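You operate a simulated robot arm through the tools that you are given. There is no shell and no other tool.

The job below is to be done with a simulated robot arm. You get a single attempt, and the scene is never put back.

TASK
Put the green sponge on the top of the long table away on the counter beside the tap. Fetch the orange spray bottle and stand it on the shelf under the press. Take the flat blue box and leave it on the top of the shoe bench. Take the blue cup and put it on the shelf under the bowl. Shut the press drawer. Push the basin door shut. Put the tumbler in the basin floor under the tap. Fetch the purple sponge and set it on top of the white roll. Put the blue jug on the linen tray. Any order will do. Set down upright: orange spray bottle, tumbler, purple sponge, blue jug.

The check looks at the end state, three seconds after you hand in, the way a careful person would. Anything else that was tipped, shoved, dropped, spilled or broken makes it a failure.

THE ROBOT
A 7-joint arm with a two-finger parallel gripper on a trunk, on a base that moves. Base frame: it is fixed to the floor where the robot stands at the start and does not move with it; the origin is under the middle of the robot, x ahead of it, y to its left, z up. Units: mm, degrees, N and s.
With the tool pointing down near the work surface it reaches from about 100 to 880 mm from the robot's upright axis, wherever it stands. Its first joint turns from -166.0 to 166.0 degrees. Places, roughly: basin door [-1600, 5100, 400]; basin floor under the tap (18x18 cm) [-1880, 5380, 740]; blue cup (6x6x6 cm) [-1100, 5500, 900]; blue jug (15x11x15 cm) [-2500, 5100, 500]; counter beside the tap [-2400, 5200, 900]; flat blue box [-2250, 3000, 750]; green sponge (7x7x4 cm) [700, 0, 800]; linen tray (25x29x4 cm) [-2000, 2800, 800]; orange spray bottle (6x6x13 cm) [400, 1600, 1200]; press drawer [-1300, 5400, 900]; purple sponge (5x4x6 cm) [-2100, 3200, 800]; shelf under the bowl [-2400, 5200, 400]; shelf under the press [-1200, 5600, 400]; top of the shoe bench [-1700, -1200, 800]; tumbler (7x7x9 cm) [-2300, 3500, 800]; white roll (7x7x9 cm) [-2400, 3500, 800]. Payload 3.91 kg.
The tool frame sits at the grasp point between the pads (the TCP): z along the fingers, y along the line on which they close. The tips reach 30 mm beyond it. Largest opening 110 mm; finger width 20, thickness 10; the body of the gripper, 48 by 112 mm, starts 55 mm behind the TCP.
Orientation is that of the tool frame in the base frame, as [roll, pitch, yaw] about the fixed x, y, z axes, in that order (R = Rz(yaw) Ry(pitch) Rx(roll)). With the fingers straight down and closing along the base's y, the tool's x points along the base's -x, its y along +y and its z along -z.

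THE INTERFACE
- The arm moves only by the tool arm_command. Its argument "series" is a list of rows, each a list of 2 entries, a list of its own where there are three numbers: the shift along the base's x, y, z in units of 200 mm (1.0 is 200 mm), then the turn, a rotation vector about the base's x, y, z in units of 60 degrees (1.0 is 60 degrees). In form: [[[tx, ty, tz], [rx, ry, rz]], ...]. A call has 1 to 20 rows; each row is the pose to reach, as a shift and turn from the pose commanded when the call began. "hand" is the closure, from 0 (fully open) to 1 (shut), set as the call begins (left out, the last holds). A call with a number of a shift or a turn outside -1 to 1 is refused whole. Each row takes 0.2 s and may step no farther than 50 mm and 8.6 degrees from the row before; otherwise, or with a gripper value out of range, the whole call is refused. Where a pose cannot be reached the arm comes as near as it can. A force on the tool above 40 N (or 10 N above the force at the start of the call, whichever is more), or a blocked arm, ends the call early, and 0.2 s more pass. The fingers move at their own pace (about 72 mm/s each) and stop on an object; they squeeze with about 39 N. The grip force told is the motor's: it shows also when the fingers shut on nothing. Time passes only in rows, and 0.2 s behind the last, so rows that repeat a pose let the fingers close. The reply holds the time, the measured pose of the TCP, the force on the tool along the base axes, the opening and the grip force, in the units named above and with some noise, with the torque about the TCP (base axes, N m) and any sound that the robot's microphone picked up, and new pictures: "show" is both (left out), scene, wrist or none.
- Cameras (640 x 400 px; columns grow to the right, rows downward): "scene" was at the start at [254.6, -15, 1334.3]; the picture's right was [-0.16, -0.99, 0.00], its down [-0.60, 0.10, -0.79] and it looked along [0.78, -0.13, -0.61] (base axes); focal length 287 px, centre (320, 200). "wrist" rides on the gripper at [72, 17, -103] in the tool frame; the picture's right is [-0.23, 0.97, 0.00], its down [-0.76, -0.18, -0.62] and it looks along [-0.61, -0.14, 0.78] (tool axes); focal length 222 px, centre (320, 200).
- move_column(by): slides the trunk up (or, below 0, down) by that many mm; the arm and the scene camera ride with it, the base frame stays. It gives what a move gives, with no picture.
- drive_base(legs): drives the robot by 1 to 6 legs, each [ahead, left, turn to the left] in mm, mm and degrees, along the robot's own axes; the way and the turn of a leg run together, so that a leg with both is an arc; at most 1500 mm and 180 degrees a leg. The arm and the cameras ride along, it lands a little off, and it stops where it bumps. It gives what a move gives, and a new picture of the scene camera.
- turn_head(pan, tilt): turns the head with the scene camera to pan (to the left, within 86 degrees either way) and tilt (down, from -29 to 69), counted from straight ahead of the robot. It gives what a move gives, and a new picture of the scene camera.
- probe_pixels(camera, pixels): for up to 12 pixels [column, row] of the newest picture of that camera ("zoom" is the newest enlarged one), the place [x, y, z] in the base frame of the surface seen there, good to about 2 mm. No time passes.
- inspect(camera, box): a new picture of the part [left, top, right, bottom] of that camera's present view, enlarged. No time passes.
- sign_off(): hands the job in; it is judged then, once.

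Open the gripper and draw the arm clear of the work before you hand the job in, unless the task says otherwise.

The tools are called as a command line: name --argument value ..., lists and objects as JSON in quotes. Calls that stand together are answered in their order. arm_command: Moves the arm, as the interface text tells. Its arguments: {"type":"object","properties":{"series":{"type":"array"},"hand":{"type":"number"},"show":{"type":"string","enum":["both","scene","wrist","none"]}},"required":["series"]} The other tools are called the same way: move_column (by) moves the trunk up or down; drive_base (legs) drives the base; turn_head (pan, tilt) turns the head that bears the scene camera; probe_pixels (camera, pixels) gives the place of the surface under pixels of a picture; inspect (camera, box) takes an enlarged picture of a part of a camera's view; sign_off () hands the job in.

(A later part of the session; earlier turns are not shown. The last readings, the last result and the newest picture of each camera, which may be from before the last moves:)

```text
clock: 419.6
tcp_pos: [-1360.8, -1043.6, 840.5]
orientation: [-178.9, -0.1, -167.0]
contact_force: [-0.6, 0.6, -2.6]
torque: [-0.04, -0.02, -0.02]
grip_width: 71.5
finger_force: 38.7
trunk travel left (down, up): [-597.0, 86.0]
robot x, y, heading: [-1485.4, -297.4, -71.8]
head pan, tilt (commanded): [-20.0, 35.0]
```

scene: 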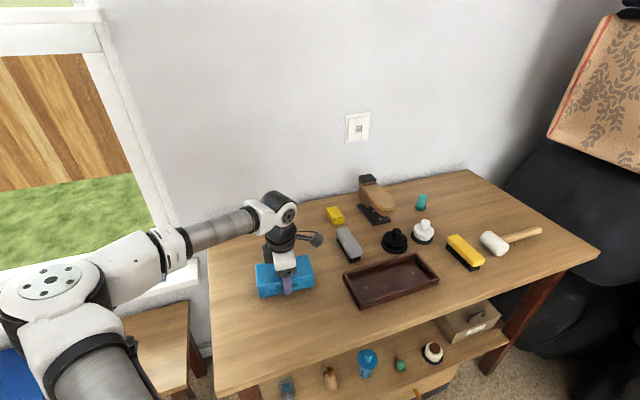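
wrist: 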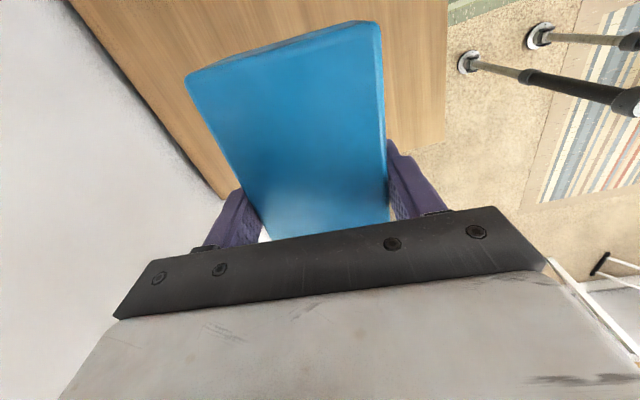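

About 5 mm remain; I'll lower gently to contact and release.

arm_command --series '[[[0, 0, -0.012], [0, 0, 0]], [[0, 0, -0.022], [0, 0, 0]], [[0, 0, -0.03], [0, 0, 0]]]' --show "none"

arm_command --series '[[[0, 0, 0], [0, 0, 0]], [[0, 0, 0], [0, 0, 0]], [[0, 0, 0], [0, 0, 0]]]' --hand 0 --show "wrist"

arm_command --series '[[[0, 0, 0.2], [0, 0, 0]], [[0, 0, 0.42], [0, 0, 0]], [[0, 0, 0.64], [0, 0, 0]], [[0, 0, 0.82], [0, 0, 0]], [[0, 0, 1.0], [0, 0, 0]]]' --show "scene"

```text
clock: 420.4
tcp_pos: [-1362.3, -1043.4, 836.4]
orientation: [-178.8, -0.1, -167.0]
contact_force: [0.7, -0.1, 10.7]
torque: [0.63, -0.77, 0.02]
grip_width: 71.6
finger_force: 38.7
trunk travel left (down, up): [-597.0, 86.0]
robot x, y, heading: [-1483.7, -303.3, -71.9]
head pan, tilt (commanded): [-20.0, 35.0]
```

```text
clock: 421.2
tcp_pos: [-1359.8, -1042.7, 836.1]
orientation: [-178.9, -0.1, -167.0]
contact_force: [0.3, 0.6, -0.2]
torque: [-0.01, 0.03, 0.01]
grip_width: 109.8
finger_force: 0.1
trunk travel left (down, up): [-597.0, 86.0]
robot x, y, heading: [-1485.2, -303.0, -72.1]
head pan, tilt (commanded): [-20.0, 35.0]
```

wrist: 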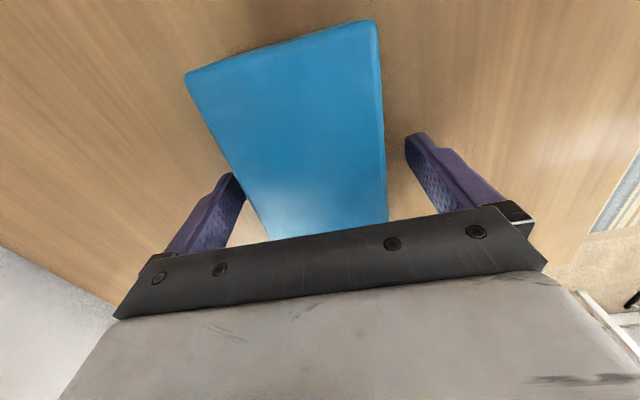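

```text
clock: 422.4
tcp_pos: [-1362.5, -1042.9, 1035.5]
orientation: [-179.0, -0.1, -167.0]
contact_force: [-0.1, 0.0, -0.4]
torque: [0.0, 0.04, 0.0]
grip_width: 110.1
finger_force: 0.0
trunk travel left (down, up): [-597.0, 86.0]
robot x, y, heading: [-1484.3, -301.1, -72.0]
head pan, tilt (commanded): [-20.0, 35.0]
```

scene: 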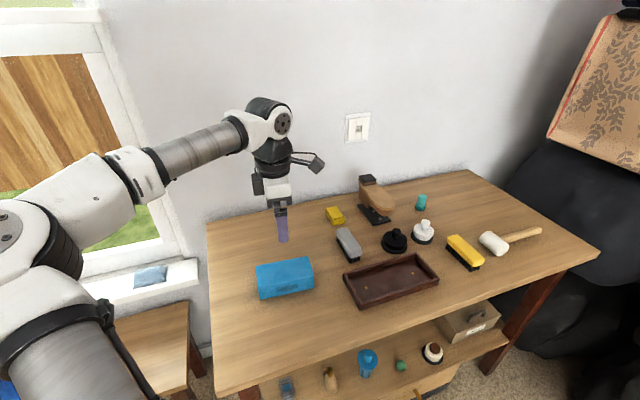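

The blue box lies on the shoe bench top. Now the orange spray bottle: I'll retract the arm, turn the tool back to face forward and pitch it near-horizontal.

arm_command --series '[[[-0.02, 0.15, 0.12], [0, 0, -0.12]], [[-0.05, 0.3, 0.24], [0, 0, -0.25]], [[-0.08, 0.45, 0.36], [0, 0, -0.39]], [[-0.11, 0.6, 0.45], [0, 0, -0.53]], [[-0.14, 0.75, 0.5], [0, 0, -0.67]], [[-0.17, 0.85, 0.5], [0, 0, -0.81]]]' --hand 0.1 --show "none"

arm_command --series '[[[0, 0, 0], [0, 0, -0.14]], [[0, 0, 0], [0, 0, -0.28]], [[0, 0, 0], [0, 0, -0.42]], [[0, 0, 0], [0, 0, -0.56]], [[0, 0, 0], [0, 0, -0.61]]]' --show "scene"

```text
clock: 423.8
tcp_pos: [-1394.5, -871.6, 1134.6]
orientation: [-178.9, -0.1, 144.3]
contact_force: [-0.3, 0.5, 0.2]
torque: [0.02, -0.03, 0.04]
grip_width: 98.9
finger_force: 0.1
trunk travel left (down, up): [-597.0, 86.0]
robot x, y, heading: [-1486.7, -300.0, -71.8]
head pan, tilt (commanded): [-20.0, 35.0]
```

```text
clock: 425.0
tcp_pos: [-1395.8, -873.5, 1133.3]
orientation: [-178.9, -0.1, 107.7]
contact_force: [0.5, 0.3, -0.8]
torque: [-0.02, 0.0, 0.01]
grip_width: 98.9
finger_force: 0.1
trunk travel left (down, up): [-597.0, 86.0]
robot x, y, heading: [-1489.4, -300.8, -71.8]
head pan, tilt (commanded): [-20.0, 35.0]
```

scene: 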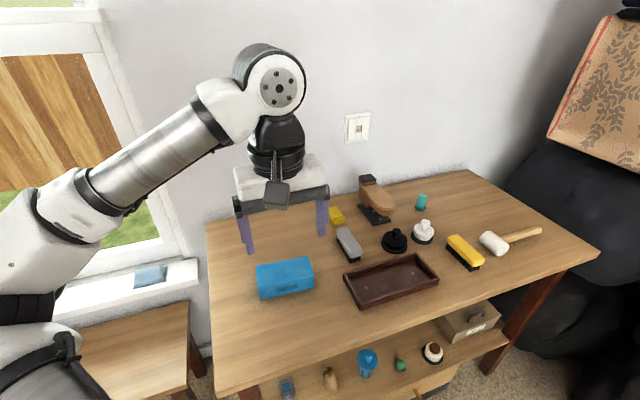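

The tool faces forward again. I'll back off, move around the black table's end, then turn to face the right-hand wall where the shelf with the spray bottle is.

drive_base --legs '[[-150, 0, 0], [0, 1250, 0], [0, 0, 90]]'

turn_head --pan 40 --tilt 10

```text
clock: 439.8
tcp_pos: [226.8, 323.8, 1135.0]
orientation: [-178.9, -0.1, -162.1]
contact_force: [-0.2, 0.8, -0.2]
torque: [0.02, -0.01, 0.01]
grip_width: 98.9
finger_force: 0.0
trunk travel left (down, up): [-597.0, 86.0]
robot x, y, heading: [-344.2, 232.7, 18.1]
head pan, tilt (commanded): [-20.0, 35.0]
```

scene: 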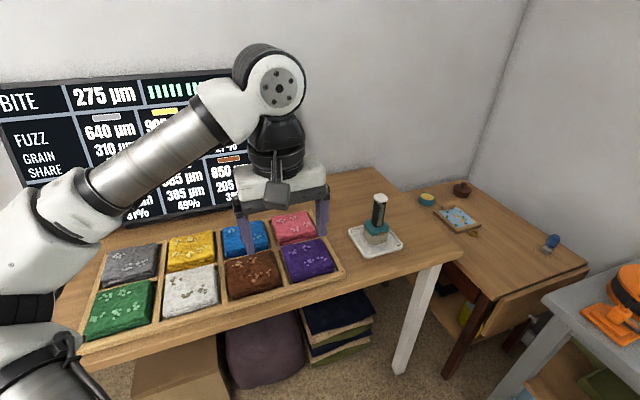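

```text
clock: 441.1
tcp_pos: [226.2, 323.9, 1134.8]
orientation: [-178.9, -0.1, -162.2]
contact_force: [0.2, -1.1, -0.4]
torque: [-0.02, 0.03, 0.01]
grip_width: 99.2
finger_force: 0.0
trunk travel left (down, up): [-597.0, 86.0]
robot x, y, heading: [-346.7, 231.5, 17.9]
head pan, tilt (commanded): [40.0, 10.0]
```

scene: 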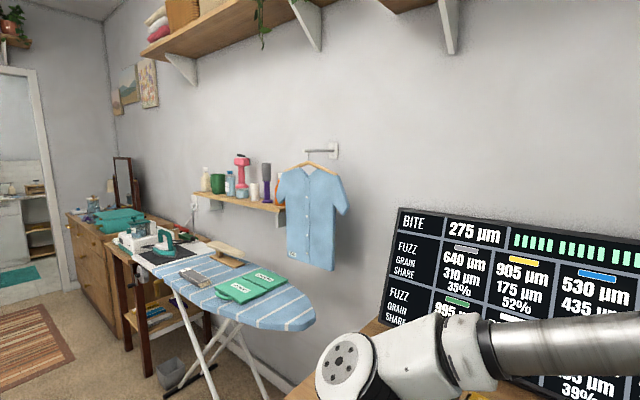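

The wall shelf is at (240,195). I'll zoom in to find the orange spray bottle.

inspect --camera "scene" --box '[180, 130, 360, 290]'

probe_pixels --camera "scene" --pixels '[[277, 185], [265, 180], [242, 190], [206, 182], [278, 200], [200, 195], [290, 250], [315, 200], [255, 190], [230, 185], [262, 205], [278, 175]]'

```text
2.50 times, centred on (270, 210) of scene
```

zoom: 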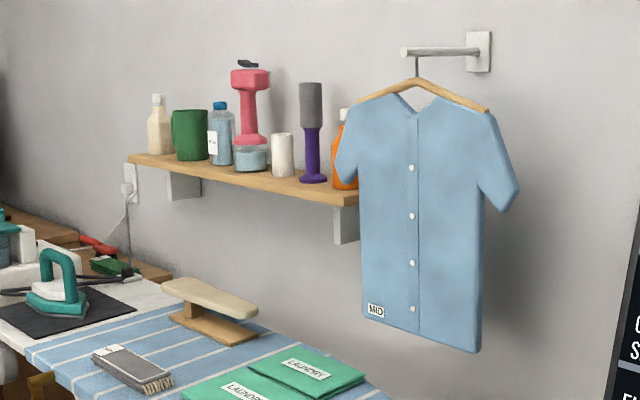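

```text
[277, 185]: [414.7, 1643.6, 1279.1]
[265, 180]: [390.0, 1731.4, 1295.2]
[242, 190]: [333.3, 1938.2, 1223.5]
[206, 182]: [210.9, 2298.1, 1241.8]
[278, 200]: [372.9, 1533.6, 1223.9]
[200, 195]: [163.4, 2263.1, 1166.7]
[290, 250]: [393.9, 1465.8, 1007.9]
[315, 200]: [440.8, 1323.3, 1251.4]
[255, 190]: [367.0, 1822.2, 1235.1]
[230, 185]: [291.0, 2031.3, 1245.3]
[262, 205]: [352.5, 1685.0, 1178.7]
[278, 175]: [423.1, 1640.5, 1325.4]
```

The orange bottle is the last item at the right end of the shelf, just behind the hanging shirt's sleeve. I'll drive to stand in front of it and look closer.

drive_base --legs '[[0, 1180, 0], [250, 0, 0]]'

turn_head --pan 5 --tilt 12

```text
clock: 451.9
tcp_pos: [96.9, 1522.4, 1134.0]
orientation: [-178.9, 0.0, -162.3]
contact_force: [0.2, -0.3, -0.3]
torque: [0.04, -0.04, -0.01]
grip_width: 99.2
finger_force: 0.1
trunk travel left (down, up): [-597.0, 86.0]
robot x, y, heading: [-476.8, 1432.4, 17.7]
head pan, tilt (commanded): [40.0, 10.0]
```

scene: 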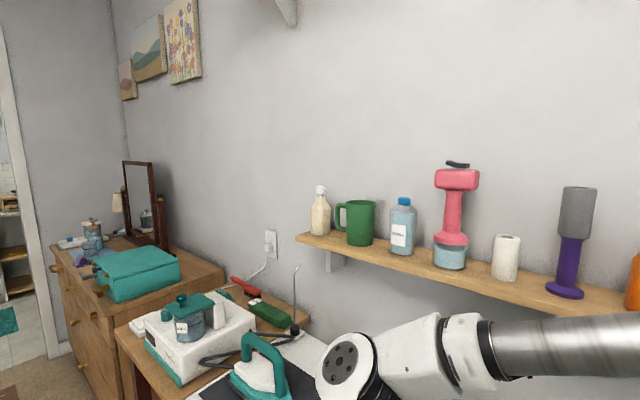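

```text
clock: 452.9
tcp_pos: [95.9, 1522.0, 1134.5]
orientation: [-178.8, -0.1, -162.4]
contact_force: [-0.2, -0.4, -0.6]
torque: [0.01, -0.02, 0.02]
grip_width: 99.3
finger_force: 0.0
trunk travel left (down, up): [-597.0, 86.0]
robot x, y, heading: [-477.5, 1431.8, 17.8]
head pan, tilt (commanded): [5.0, 12.0]
```

scene: 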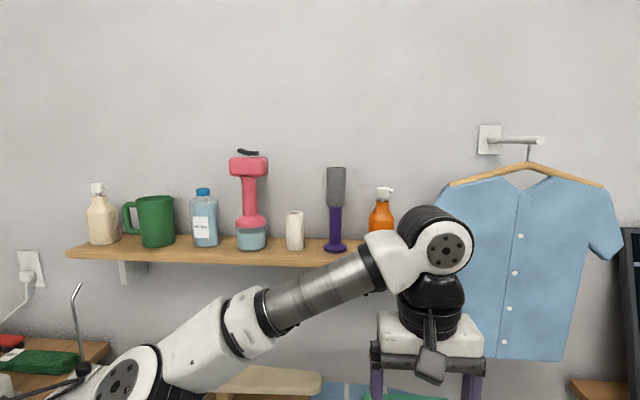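

The orange spray bottle is clear at (382,212), left of the shirt. I'll zoom in and probe it and its neighbours.

inspect --camera "scene" --box '[310, 150, 470, 260]'

probe_pixels --camera "scene" --pixels '[[382, 220], [372, 222], [391, 222], [382, 205], [384, 190], [381, 229], [336, 245], [336, 180], [350, 250], [440, 200], [436, 215], [400, 170]]'

```text
3.64 times, centred on (390, 205) of scene
```

zoom: 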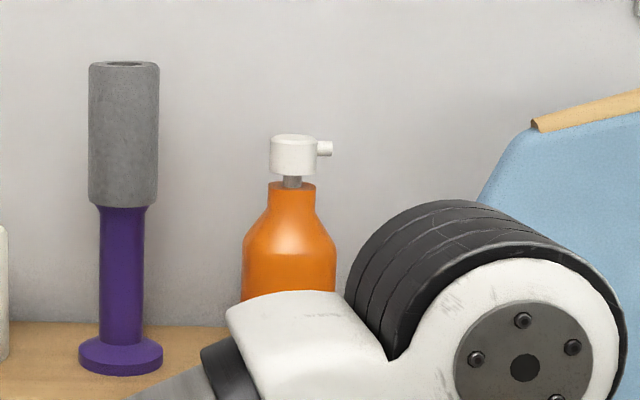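

```text
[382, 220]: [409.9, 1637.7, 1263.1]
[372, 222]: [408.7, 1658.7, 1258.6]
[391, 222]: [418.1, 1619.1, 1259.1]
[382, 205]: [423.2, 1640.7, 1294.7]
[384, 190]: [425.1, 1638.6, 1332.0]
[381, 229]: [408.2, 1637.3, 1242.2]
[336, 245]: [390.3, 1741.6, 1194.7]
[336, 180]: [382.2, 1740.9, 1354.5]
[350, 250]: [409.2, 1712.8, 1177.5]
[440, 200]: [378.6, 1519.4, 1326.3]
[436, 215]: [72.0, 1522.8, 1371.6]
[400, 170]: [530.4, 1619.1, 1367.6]
```

Bottle centre ≈ [437, 1644], radius ≈29, standing on the shelf at z≈1177; the neighbour is 50 mm to its left and the shirt sleeve ~80 mm to its right. I'll raise the trunk, move 100 mm closer, and pitch the tool to 30° below horizontal at a pre-grasp.

move_column --by 80

drive_base --legs '[[100, 0, 0]]'

arm_command --series '[[[0.05, 0.02, 0.05], [0.038, -0.119, 0]], [[0.1, 0.04, 0.1], [0.076, -0.238, 0]], [[0.15, 0.06, 0.16], [0.114, -0.357, 0]], [[0.2, 0.08, 0.22], [0.152, -0.476, 0]], [[0.25, 0.11, 0.27], [0.19, -0.595, 0]], [[0.3, 0.14, 0.32], [0.228, -0.714, 0]], [[0.35, 0.17, 0.36], [0.266, -0.833, 0]], [[0.38, 0.2, 0.4], [0.304, -0.953, 0]]]' --hand 0.2 --show "both"

```text
clock: 454.1
tcp_pos: [96.5, 1522.6, 1214.3]
orientation: [-179.0, 0.0, -162.4]
contact_force: [0.0, 0.5, 0.1]
torque: [-0.02, 0.02, 0.02]
grip_width: 99.1
finger_force: 0.1
trunk travel left (down, up): [-677.0, 6.0]
robot x, y, heading: [-474.1, 1434.6, 17.8]
head pan, tilt (commanded): [5.0, 12.0]
```

```text
clock: 455.3
tcp_pos: [191.3, 1552.7, 1213.8]
orientation: [-178.9, -0.1, -162.5]
contact_force: [0.0, 0.2, 0.2]
torque: [0.01, 0.02, 0.01]
grip_width: 99.0
finger_force: 0.2
trunk travel left (down, up): [-677.0, 6.0]
robot x, y, heading: [-382.7, 1464.0, 18.0]
head pan, tilt (commanded): [5.0, 12.0]
```

scene: 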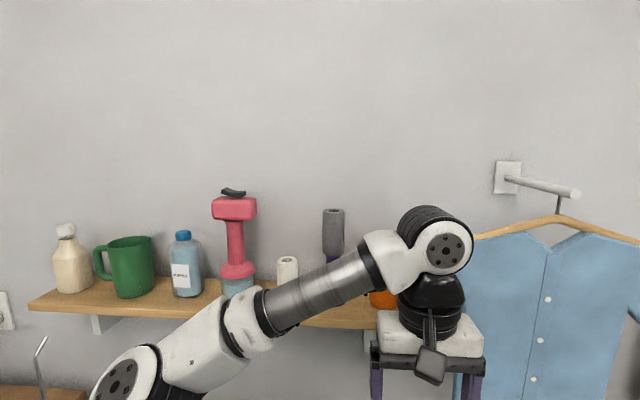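

```text
clock: 457.1
tcp_pos: [266.7, 1593.3, 1295.8]
orientation: [-179.2, 60.2, -162.6]
contact_force: [-0.4, 0.4, 0.3]
torque: [0.0, -0.01, -0.04]
grip_width: 87.7
finger_force: 0.0
trunk travel left (down, up): [-677.0, 6.0]
robot x, y, heading: [-385.6, 1465.4, 18.2]
head pan, tilt (commanded): [5.0, 12.0]
```

scene: 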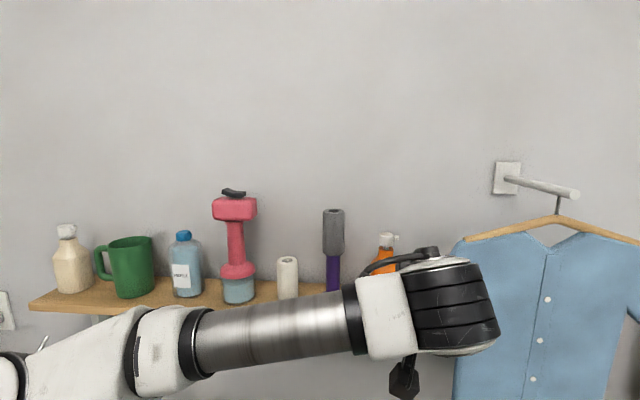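
wrist: 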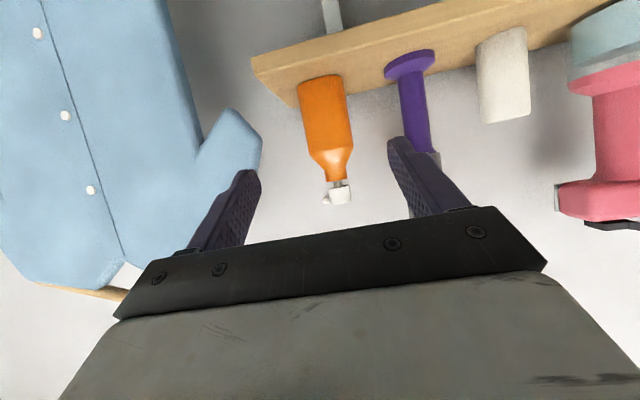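

The bottle is centred between the fingers in the wrist view (upside-down). I'll probe its body edges to refine the centre.

probe_pixels --camera "wrist" --pixels '[[326, 115], [306, 115], [348, 112], [324, 90], [330, 150], [333, 178], [322, 78], [400, 60], [410, 75], [238, 130], [255, 150], [300, 80]]'

```text
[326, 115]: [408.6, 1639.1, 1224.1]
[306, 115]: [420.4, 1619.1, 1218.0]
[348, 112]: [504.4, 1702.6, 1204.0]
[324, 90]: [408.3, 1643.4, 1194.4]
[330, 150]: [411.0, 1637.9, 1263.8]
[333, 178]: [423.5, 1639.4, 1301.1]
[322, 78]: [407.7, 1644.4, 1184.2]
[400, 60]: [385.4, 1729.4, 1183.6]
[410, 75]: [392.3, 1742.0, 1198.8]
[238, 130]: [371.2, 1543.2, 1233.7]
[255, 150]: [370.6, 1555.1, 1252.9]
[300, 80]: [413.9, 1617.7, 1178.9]
```

The sleeve tip would be only ~10 mm from the gripper body, so I'll yaw the tool 10° to the right (rear to the left) and move to the aligned pre-grasp.

arm_command --series '[[[0.1, 0.065, 0], [0, 0, -0.056]], [[0.2, 0.13, -0.015], [0, 0, -0.111]], [[0.2935, 0.191, -0.03], [0, 0, -0.167]]]' --show "wrist"

probe_pixels --camera "wrist" --pixels '[[320, 80], [320, 100], [240, 140], [225, 150], [400, 50], [410, 100]]'

```text
clock: 457.9
tcp_pos: [325.9, 1632.4, 1288.4]
orientation: [-179.2, 60.0, -172.6]
contact_force: [-0.5, -0.3, -1.1]
torque: [-0.02, 0.01, 0.0]
grip_width: 87.9
finger_force: 0.0
trunk travel left (down, up): [-677.0, 6.0]
robot x, y, heading: [-383.7, 1465.9, 17.9]
head pan, tilt (commanded): [5.0, 12.0]
```

wrist: 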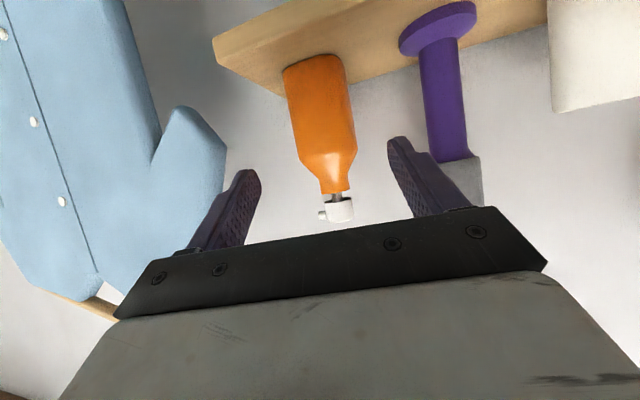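

```text
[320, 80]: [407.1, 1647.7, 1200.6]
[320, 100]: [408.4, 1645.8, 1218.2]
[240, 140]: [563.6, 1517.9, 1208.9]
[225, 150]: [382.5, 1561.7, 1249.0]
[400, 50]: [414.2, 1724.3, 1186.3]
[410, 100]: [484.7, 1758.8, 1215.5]
```

Aligned: the bottle's centre is straight ahead at [437, 1647]. I'll advance along the tool axis.

arm_command --series '[[[0.14, 0.018, -0.079], [0, 0, 0]], [[0.28, 0.037, -0.158], [0, 0, 0]], [[0.42, 0.055, -0.238], [0, 0, 0]], [[0.5575, 0.073, -0.317], [0, 0, 0]]]' --show "both"

```text
clock: 458.9
tcp_pos: [437.3, 1645.3, 1225.0]
orientation: [-179.3, 59.9, -172.5]
contact_force: [0.6, 0.2, 0.0]
torque: [0.01, -0.02, -0.02]
grip_width: 88.2
finger_force: 0.1
trunk travel left (down, up): [-677.0, 6.0]
robot x, y, heading: [-383.9, 1467.7, 18.2]
head pan, tilt (commanded): [5.0, 12.0]
```

scene: 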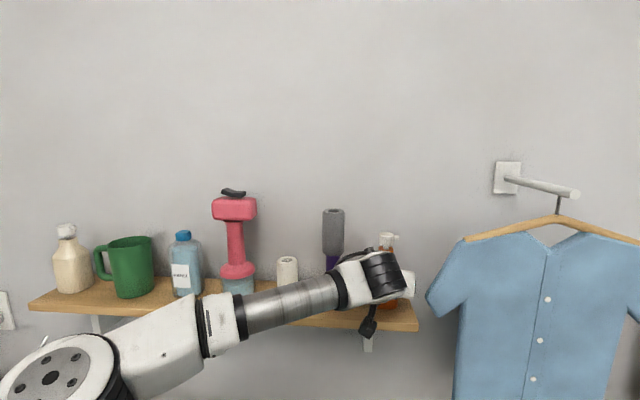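
wrist: 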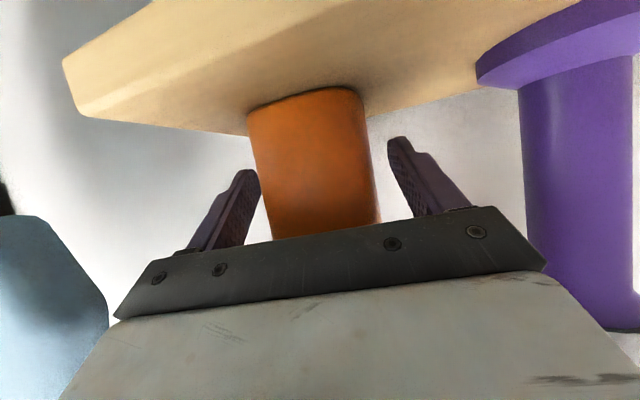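

The bottle is centred between the fingers with no contact. I'll close the gripper.

arm_command --series '[[[0, 0, 0], [0, 0, 0]], [[0, 0, 0], [0, 0, 0]], [[0, 0, 0], [0, 0, 0]]]' --hand 1 --show "wrist"

arm_command --series '[[[0, 0, 0.05], [0, 0, 0]], [[0, 0, 0.14], [0, 0, 0]], [[0, 0, 0.22], [0, 0, 0]]]' --show "wrist"

```text
clock: 459.7
tcp_pos: [436.0, 1643.6, 1223.7]
orientation: [-179.2, 60.0, -172.6]
contact_force: [1.1, 1.6, 0.8]
torque: [0.18, -0.07, -0.05]
grip_width: 58.3
finger_force: 38.7
trunk travel left (down, up): [-677.0, 6.0]
robot x, y, heading: [-382.5, 1464.1, 18.4]
head pan, tilt (commanded): [5.0, 12.0]
```

wrist: 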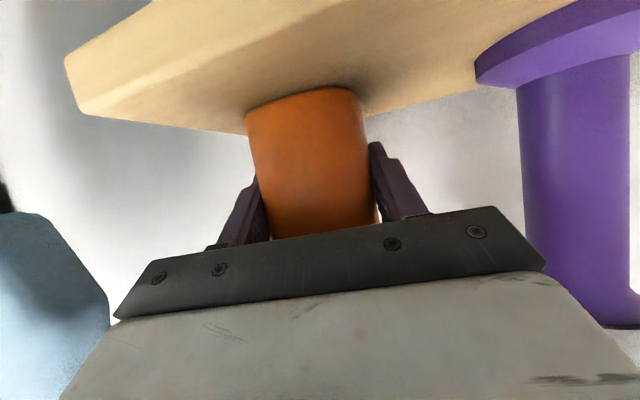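

```text
clock: 460.5
tcp_pos: [437.3, 1645.8, 1269.3]
orientation: [-179.1, 60.0, -172.5]
contact_force: [-0.6, -0.1, -2.2]
torque: [-0.03, 0.0, 0.02]
grip_width: 58.3
finger_force: 38.6
trunk travel left (down, up): [-677.0, 6.0]
robot x, y, heading: [-378.6, 1466.4, 17.7]
head pan, tilt (commanded): [5.0, 12.0]
```

wrist: 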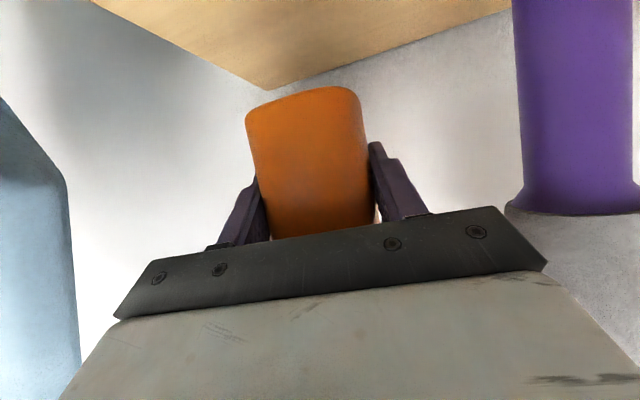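

Gripped (58 mm) and lifted. I'll draw it straight back away from the shelf.

arm_command --series '[[[-0.17, -0.022, 0.02], [0, 0, 0]], [[-0.35, -0.045, 0.02], [0, 0, 0]], [[-0.54, -0.07, 0.02], [0, 0, 0]], [[-0.74, -0.096, 0.0], [0, 0, 0]], [[-0.94, -0.122, -0.02], [0, 0, 0]]]' --show "both"

```text
clock: 461.7
tcp_pos: [248.2, 1620.9, 1265.1]
orientation: [-179.2, 60.1, -172.5]
contact_force: [-0.4, -0.1, -3.1]
torque: [-0.01, 0.0, -0.01]
grip_width: 58.2
finger_force: 39.0
trunk travel left (down, up): [-677.0, 6.0]
robot x, y, heading: [-382.3, 1465.3, 18.1]
head pan, tilt (commanded): [5.0, 12.0]
```

scene: 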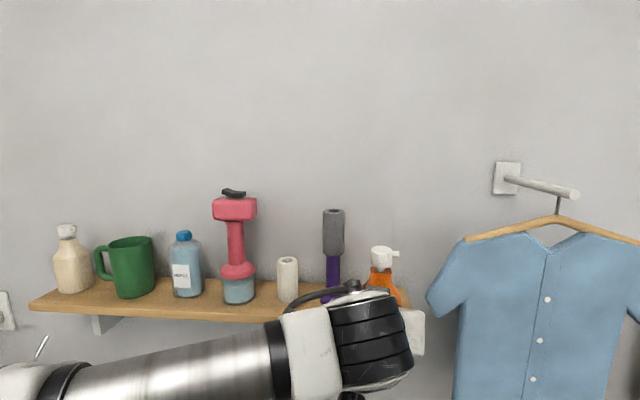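
wrist: 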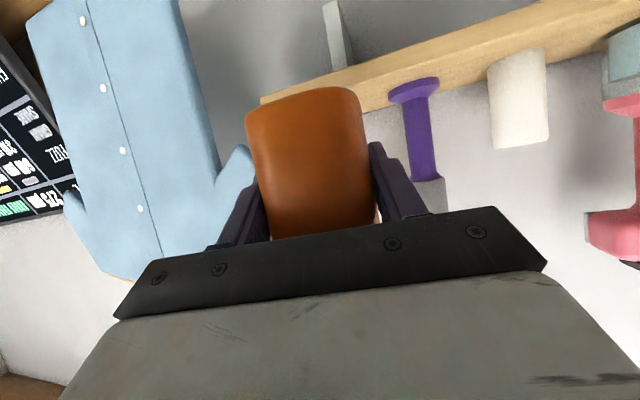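

The bottle is out safely and nothing else moved. I'll back away, turn toward the doorway, and drive to the basin room.

drive_base --legs '[[-250, 0, 0], [0, 0, 90], [1300, 0, 0]]'

turn_head --pan 5 --tilt 30

```text
clock: 473.6
tcp_pos: [-1220.1, 3239.9, 1265.2]
orientation: [-179.1, 59.9, -81.2]
contact_force: [0.1, 0.5, -3.3]
torque: [-0.02, 0.02, -0.01]
grip_width: 57.7
finger_force: 38.9
trunk travel left (down, up): [-677.0, 6.0]
robot x, y, heading: [-1049.1, 2615.2, 109.5]
head pan, tilt (commanded): [5.0, 12.0]
```

scene: 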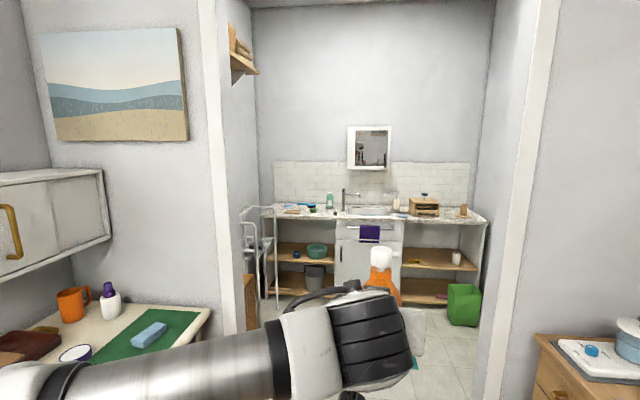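

```text
clock: 474.4
tcp_pos: [-1218.8, 3239.3, 1264.4]
orientation: [-179.1, 59.9, -81.2]
contact_force: [1.1, 0.2, -3.8]
torque: [0.0, -0.01, 0.01]
grip_width: 57.6
finger_force: 39.0
trunk travel left (down, up): [-677.0, 6.0]
robot x, y, heading: [-1049.1, 2611.8, 109.3]
head pan, tilt (commanded): [5.0, 30.0]
```

scene: 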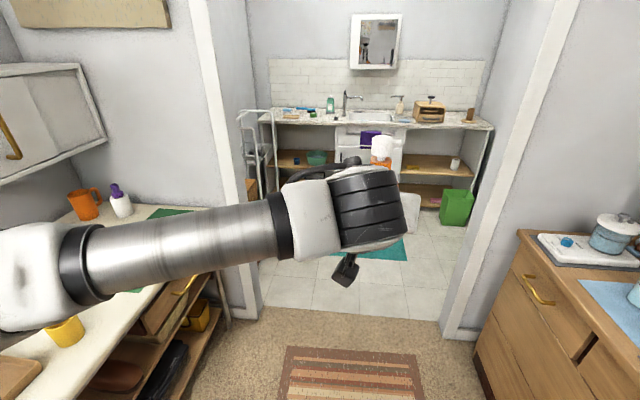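

I'm facing the doorway. I'll correct my heading, shift slightly right for elbow clearance, and drive in.

drive_base --legs '[[0, -70, -1.3], [1000, 0, 0], [850, 0, 0]]'

turn_head --pan -30 --tilt 35

```text
clock: 484.5
tcp_pos: [-1715.3, 5024.1, 1263.9]
orientation: [-179.1, 59.8, -82.2]
contact_force: [-0.4, 0.1, -3.1]
torque: [-0.02, -0.01, -0.02]
grip_width: 56.8
finger_force: 39.2
trunk travel left (down, up): [-677.0, 6.0]
robot x, y, heading: [-1552.2, 4395.7, 108.2]
head pan, tilt (commanded): [5.0, 30.0]
```

scene: 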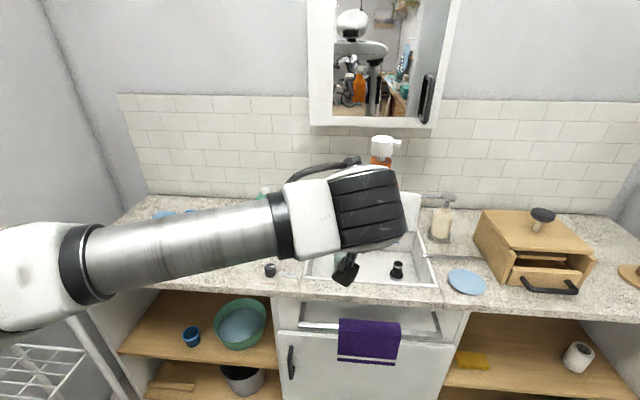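

```text
clock: 485.5
tcp_pos: [-1715.1, 5026.0, 1265.5]
orientation: [-179.1, 60.0, -82.4]
contact_force: [0.3, 0.3, -2.6]
torque: [0.04, -0.01, -0.01]
grip_width: 56.9
finger_force: 39.1
trunk travel left (down, up): [-677.0, 6.0]
robot x, y, heading: [-1555.2, 4394.8, 108.2]
head pan, tilt (commanded): [-30.0, 35.0]
```

scene: 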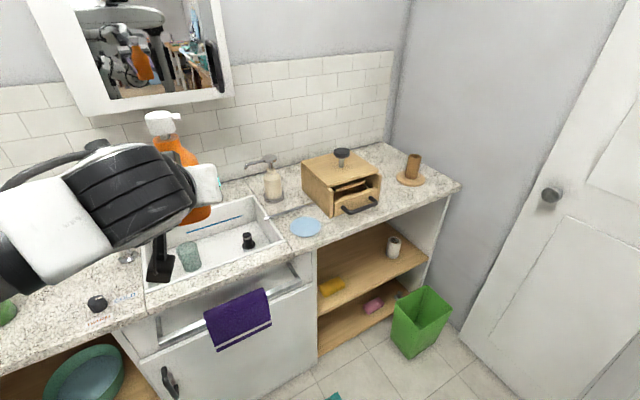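

The basin door and press drawer look shut. I'll move right to stand before the shelf under the press.

drive_base --legs '[[40, -600, 0]]'

move_column --by -300

turn_head --pan -10 --tilt 25

```text
clock: 490.6
tcp_pos: [-1159.7, 5249.4, 1264.7]
orientation: [-179.2, 60.0, -82.4]
contact_force: [0.5, 0.5, -2.1]
torque: [0.01, 0.01, 0.0]
grip_width: 56.3
finger_force: 39.0
trunk travel left (down, up): [-677.0, 6.0]
robot x, y, heading: [-1000.8, 4617.8, 108.0]
head pan, tilt (commanded): [-30.0, 35.0]
```

scene: 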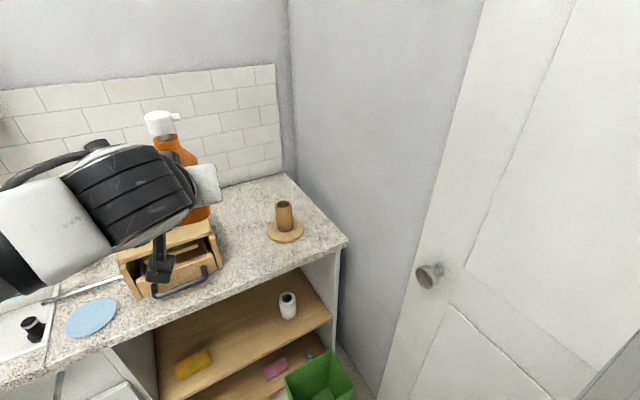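

```text
clock: 493.6
tcp_pos: [-1158.4, 5249.6, 966.1]
orientation: [-179.2, 59.9, -82.4]
contact_force: [-0.9, -0.5, -3.1]
torque: [0.01, -0.02, 0.01]
grip_width: 56.1
finger_force: 39.4
trunk travel left (down, up): [-377.0, 306.0]
robot x, y, heading: [-1002.6, 4622.6, 107.9]
head pan, tilt (commanded): [-30.0, 35.0]
```

```text
clock: 494.5
tcp_pos: [-1158.7, 5249.6, 964.9]
orientation: [-179.0, 59.9, -82.5]
contact_force: [0.0, 0.4, -2.3]
torque: [-0.04, 0.0, 0.02]
grip_width: 56.5
finger_force: 39.3
trunk travel left (down, up): [-377.0, 306.0]
robot x, y, heading: [-1002.7, 4615.3, 108.0]
head pan, tilt (commanded): [-10.0, 25.0]
```

scene: 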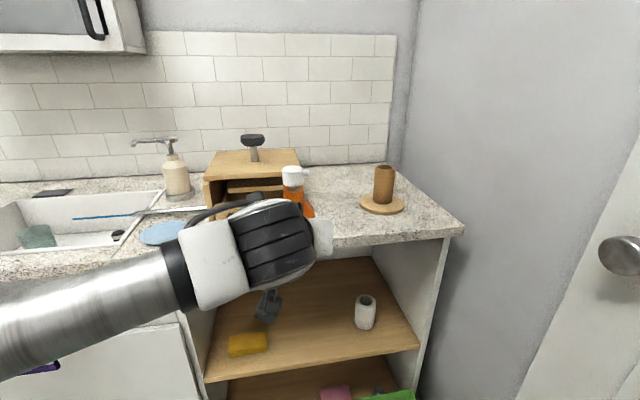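

I'll check in the wrist view that the bottle hasn't slipped in the grip.

inspect --camera "wrist" --box '[160, 40, 480, 260]'

probe_pixels --camera "scene" --pixels '[[365, 310], [365, 295], [250, 345], [240, 335], [265, 350], [300, 340], [330, 320], [310, 300], [420, 330], [215, 360], [300, 365], [365, 330]]'

```text
1.82 times, centred on (320, 150) of wrist
```

zoom: 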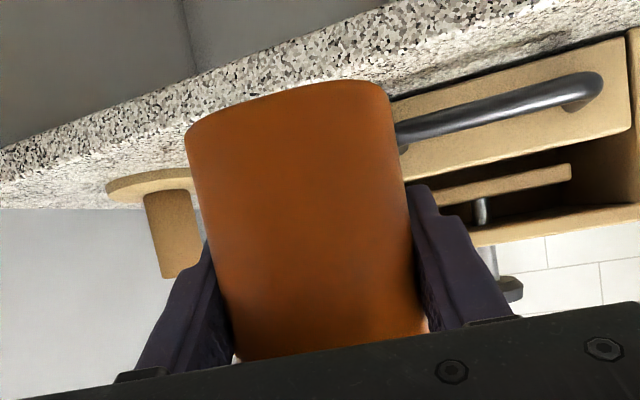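

```text
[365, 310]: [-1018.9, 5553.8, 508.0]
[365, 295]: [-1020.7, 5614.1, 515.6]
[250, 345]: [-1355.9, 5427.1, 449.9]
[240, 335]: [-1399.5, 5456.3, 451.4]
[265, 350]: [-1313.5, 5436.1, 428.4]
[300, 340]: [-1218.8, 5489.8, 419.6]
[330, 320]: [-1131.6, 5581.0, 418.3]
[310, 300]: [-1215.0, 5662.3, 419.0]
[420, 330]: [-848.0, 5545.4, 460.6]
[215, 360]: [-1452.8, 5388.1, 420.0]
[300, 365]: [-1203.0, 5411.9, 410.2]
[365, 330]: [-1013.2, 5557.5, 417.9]
```

The bottle is steady. The shelf under the press is at z≈419 (front edge v≈5519), free between u≈440 and 712. I'll lower the trunk the rest of the way.

move_column --by -280

turn_head --pan -10 --tilt 20

```text
clock: 497.3
tcp_pos: [-1158.8, 5248.5, 685.7]
orientation: [-179.0, 59.9, -82.3]
contact_force: [0.0, 0.7, -2.0]
torque: [0.0, -0.01, 0.0]
grip_width: 56.4
finger_force: 39.0
trunk travel left (down, up): [-97.0, 586.0]
robot x, y, heading: [-1002.0, 4616.6, 108.1]
head pan, tilt (commanded): [-10.0, 25.0]
```

```text
clock: 498.0
tcp_pos: [-1160.7, 5248.7, 683.9]
orientation: [-179.2, 59.9, -82.3]
contact_force: [0.6, 0.5, -2.9]
torque: [0.01, 0.0, 0.0]
grip_width: 56.0
finger_force: 38.6
trunk travel left (down, up): [-97.0, 586.0]
robot x, y, heading: [-1001.1, 4620.3, 108.2]
head pan, tilt (commanded): [-10.0, 20.0]
```

scene: 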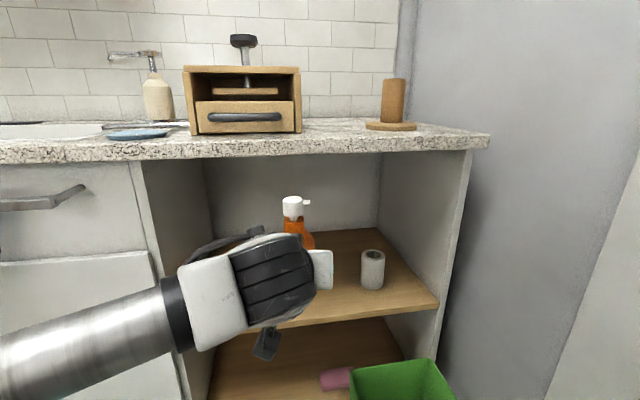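

The press is shut and the shelf is clear between the yellow sponge and the white roll. I'll lower and move the bottle toward the shelf.

arm_command --series '[[[-0.01, 0.09, -0.15], [0, 0, 0]], [[-0.02, 0.2, -0.33], [0, 0, 0]], [[-0.035, 0.32, -0.5], [0, 0, 0]], [[-0.05, 0.45, -0.65], [0, 0, 0]], [[-0.066, 0.61, -0.77], [0, 0, 0]]]' --show "both"

```text
clock: 499.2
tcp_pos: [-1172.5, 5370.7, 530.8]
orientation: [-179.2, 60.0, -82.4]
contact_force: [0.3, 0.4, -2.4]
torque: [-0.02, -0.02, 0.0]
grip_width: 56.3
finger_force: 39.1
trunk travel left (down, up): [-97.0, 586.0]
robot x, y, heading: [-999.5, 4618.9, 107.9]
head pan, tilt (commanded): [-10.0, 20.0]
```

scene: 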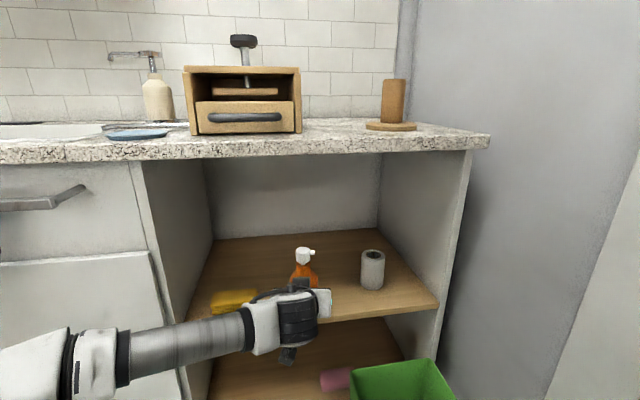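
wrist: 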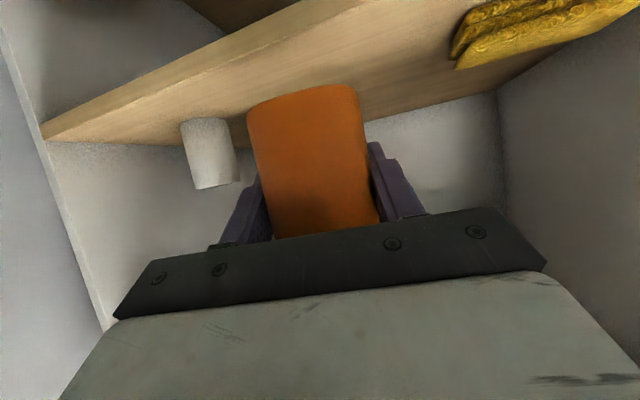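

Between the sponge and the roll, on line. I'll move further in and lower to just above the shelf.

arm_command --series '[[[-0.014, 0.17, -0.03], [0, 0, 0]], [[-0.028, 0.345, -0.07], [0, 0, 0]], [[-0.042, 0.52, -0.12], [0, 0, 0]], [[-0.0565, 0.69, -0.18], [0, 0, 0]], [[-0.0565, 0.69, -0.25], [0, 0, 0]]]' --show "both"

```text
clock: 500.4
tcp_pos: [-1183.8, 5509.6, 482.5]
orientation: [-179.2, 59.8, -82.4]
contact_force: [0.8, -0.2, -2.7]
torque: [-0.05, -0.01, 0.01]
grip_width: 56.2
finger_force: 38.6
trunk travel left (down, up): [-97.0, 586.0]
robot x, y, heading: [-1000.5, 4618.7, 108.1]
head pan, tilt (commanded): [-10.0, 20.0]
```

scene: 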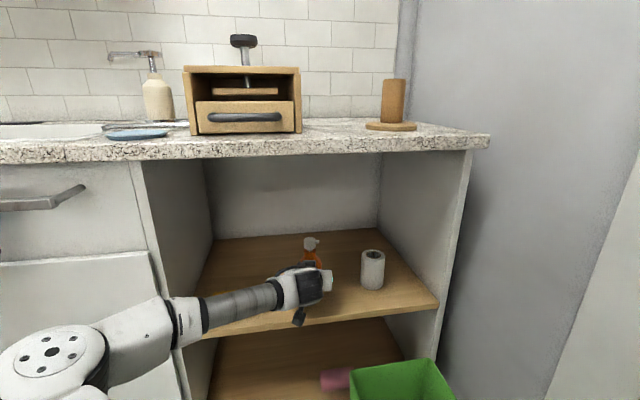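
wrist: 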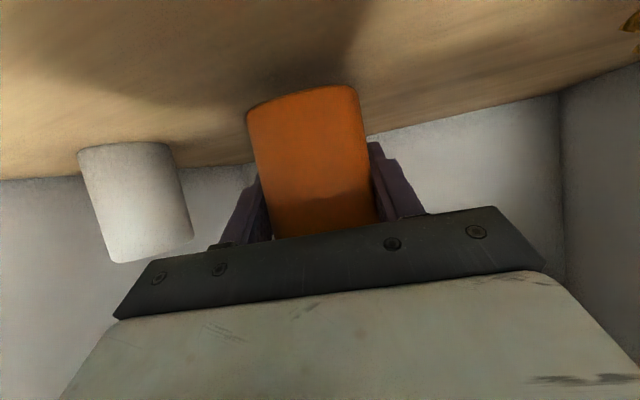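

Position [u 577, v 5606], 15 mm above contact. I'll lower slowly.

arm_command --series '[[[0, 0, -0.03], [0, 0, 0]], [[0, 0, -0.055], [0, 0, 0]], [[0, 0, -0.068], [0, 0, 0]]]' --show "none"

arm_command --series '[[[0, 0, -0.007], [0, 0, 0]], [[0, 0, -0.014], [0, 0, 0]]]' --show "none"

```text
clock: 501.2
tcp_pos: [-1183.8, 5510.1, 467.5]
orientation: [-179.2, 60.0, -82.5]
contact_force: [-0.3, -0.1, -2.8]
torque: [-0.02, -0.04, 0.01]
grip_width: 55.9
finger_force: 39.4
trunk travel left (down, up): [-97.0, 586.0]
robot x, y, heading: [-1004.2, 4619.5, 108.5]
head pan, tilt (commanded): [-10.0, 20.0]
```

```text
clock: 501.8
tcp_pos: [-1183.3, 5509.2, 467.7]
orientation: [-179.3, 60.0, -82.6]
contact_force: [0.5, -3.5, 6.2]
torque: [-0.14, 0.21, 0.07]
grip_width: 56.2
finger_force: 39.2
trunk travel left (down, up): [-97.0, 586.0]
robot x, y, heading: [-998.4, 4620.7, 108.2]
head pan, tilt (commanded): [-10.0, 20.0]
```

Contact at about 6 N. I'll open partway and check the bottle stands upright.

arm_command --series '[[[0, 0, 0.002], [0, 0, 0]], [[0, 0, 0.002], [0, 0, 0]], [[0, 0, 0.002], [0, 0, 0]]]' --hand 0.22 --show "wrist"

arm_command --series '[[[0.024, -0.17, 0.1], [0, 0, 0]], [[0.05, -0.345, 0.2], [0, 0, 0]], [[0.08, -0.56, 0.32], [0, 0, 0]], [[0.11, -0.77, 0.44], [0, 0, 0]], [[0.14, -0.98, 0.55], [0, 0, 0]]]' --show "both"

```text
clock: 502.6
tcp_pos: [-1183.8, 5509.0, 465.4]
orientation: [-179.1, 59.9, -82.4]
contact_force: [0.2, 0.7, -0.6]
torque: [0.01, 0.01, -0.02]
grip_width: 85.9
finger_force: 0.1
trunk travel left (down, up): [-97.0, 586.0]
robot x, y, heading: [-1005.9, 4621.4, 108.2]
head pan, tilt (commanded): [-10.0, 20.0]
```

wrist: 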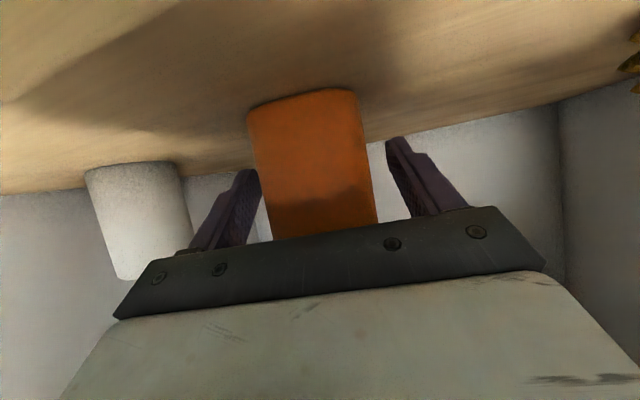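

```text
clock: 503.8
tcp_pos: [-1155.6, 5312.9, 575.3]
orientation: [-179.2, 59.8, -82.5]
contact_force: [-0.6, 0.2, -0.7]
torque: [0.0, 0.0, 0.03]
grip_width: 86.0
finger_force: 0.0
trunk travel left (down, up): [-97.0, 586.0]
robot x, y, heading: [-1007.8, 4621.4, 108.1]
head pan, tilt (commanded): [-10.0, 20.0]
```

scene: 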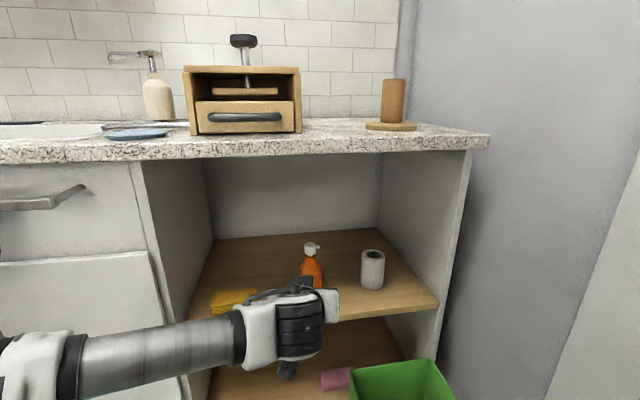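
wrist: 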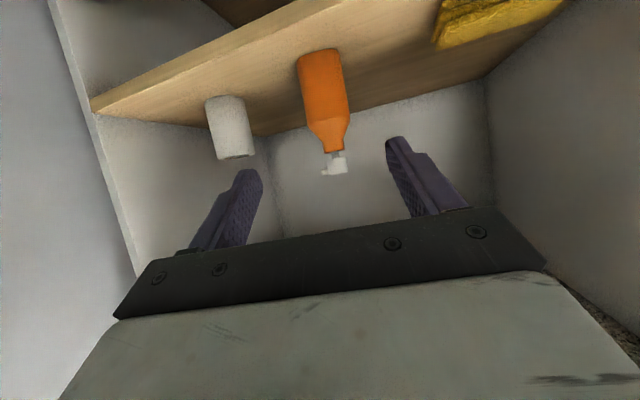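

The bottle stands on the shelf under the press. I'll now double-check the press drawer closely from this frontal view.

inspect --camera "scene" --box '[170, 30, 320, 150]'

probe_pixels --camera "zoom" --pixels '[[90, 200], [535, 200], [150, 330], [480, 330], [150, 310], [310, 325], [310, 190], [310, 240], [100, 150], [520, 150], [480, 300], [310, 360]]'

```text
3.33 times, centred on (245, 90) of scene
```

zoom: 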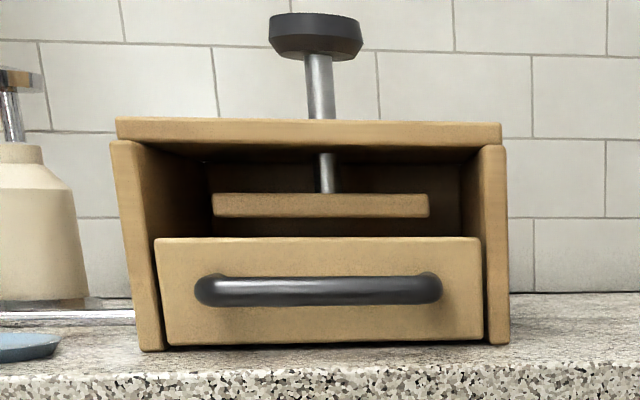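

```text
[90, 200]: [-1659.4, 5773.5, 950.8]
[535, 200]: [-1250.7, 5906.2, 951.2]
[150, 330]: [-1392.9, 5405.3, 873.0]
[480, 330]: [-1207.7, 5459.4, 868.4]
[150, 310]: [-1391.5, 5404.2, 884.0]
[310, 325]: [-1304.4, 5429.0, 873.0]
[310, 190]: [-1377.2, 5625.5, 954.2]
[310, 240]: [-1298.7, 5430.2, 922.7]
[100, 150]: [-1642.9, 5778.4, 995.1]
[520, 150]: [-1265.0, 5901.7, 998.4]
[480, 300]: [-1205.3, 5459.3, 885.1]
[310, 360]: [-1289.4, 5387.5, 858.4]
```

The drawer front is ~5 mm proud of the side panels. To be sure it's fully shut, I'll raise up again and press the handle once more. First I'll pull back and raise the trunk.

arm_command --series '[[[0.06, -0.19, 0], [0, 0, 0]], [[0.12, -0.38, 0], [0, 0, 0]]]' --hand 1 --show "none"

move_column --by 440

turn_head --pan -5 --tilt 40

```text
clock: 504.4
tcp_pos: [-1135.8, 5269.7, 590.6]
orientation: [-179.1, 59.9, -82.3]
contact_force: [-0.3, 0.9, -0.5]
torque: [0.02, 0.0, 0.03]
grip_width: 1.4
finger_force: 0.1
out of reach, approached as far as the arm can: row 2
trunk travel left (down, up): [-97.0, 586.0]
robot x, y, heading: [-1001.7, 4619.5, 107.9]
head pan, tilt (commanded): [-10.0, 20.0]
```

```text
refused: 440 is not a number from -400 to 400
```

```text
clock: 505.2
tcp_pos: [-1137.5, 5270.7, 591.5]
orientation: [-179.1, 59.8, -82.4]
contact_force: [0.3, -0.3, -0.5]
torque: [-0.02, 0.01, 0.01]
grip_width: 0.3
finger_force: 37.8
trunk travel left (down, up): [-97.0, 586.0]
robot x, y, heading: [-999.3, 4615.4, 107.9]
head pan, tilt (commanded): [-5.0, 40.0]
```

scene: 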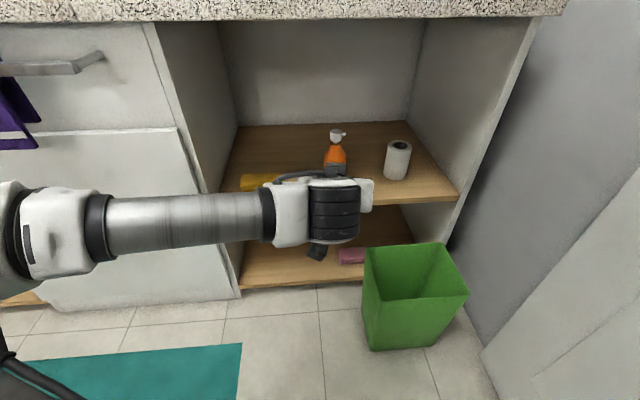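

I'll raise the trunk in two moves (limit 400 per call).

move_column --by 400

move_column --by 40

turn_head --pan 0 --tilt 40

```text
clock: 509.0
tcp_pos: [-1136.2, 5270.2, 991.6]
orientation: [-179.2, 59.9, -82.3]
contact_force: [0.8, 0.3, 1.5]
torque: [0.01, 0.02, 0.01]
grip_width: 0.0
finger_force: 37.1
trunk travel left (down, up): [-497.0, 186.0]
robot x, y, heading: [-1001.9, 4616.2, 108.2]
head pan, tilt (commanded): [-5.0, 40.0]
```

```text
clock: 509.9
tcp_pos: [-1137.2, 5269.1, 1031.0]
orientation: [-179.1, 59.8, -82.4]
contact_force: [0.5, 0.1, 0.6]
torque: [0.01, -0.01, 0.02]
grip_width: 0.0
finger_force: 37.6
trunk travel left (down, up): [-537.0, 146.0]
robot x, y, heading: [-1002.5, 4620.2, 107.9]
head pan, tilt (commanded): [-5.0, 40.0]
```

```text
clock: 510.5
tcp_pos: [-1135.7, 5269.3, 1031.5]
orientation: [-179.2, 60.0, -82.4]
contact_force: [-0.7, -0.3, -0.1]
torque: [-0.02, 0.0, -0.02]
grip_width: 0.0
finger_force: 37.5
trunk travel left (down, up): [-537.0, 146.0]
robot x, y, heading: [-1000.1, 4619.3, 108.1]
head pan, tilt (commanded): [0.0, 40.0]
```

scene: 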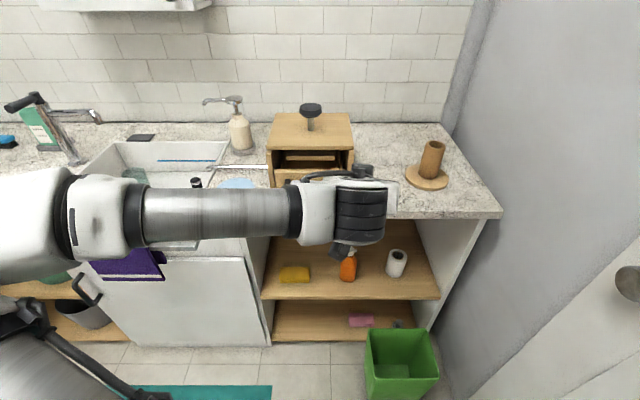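

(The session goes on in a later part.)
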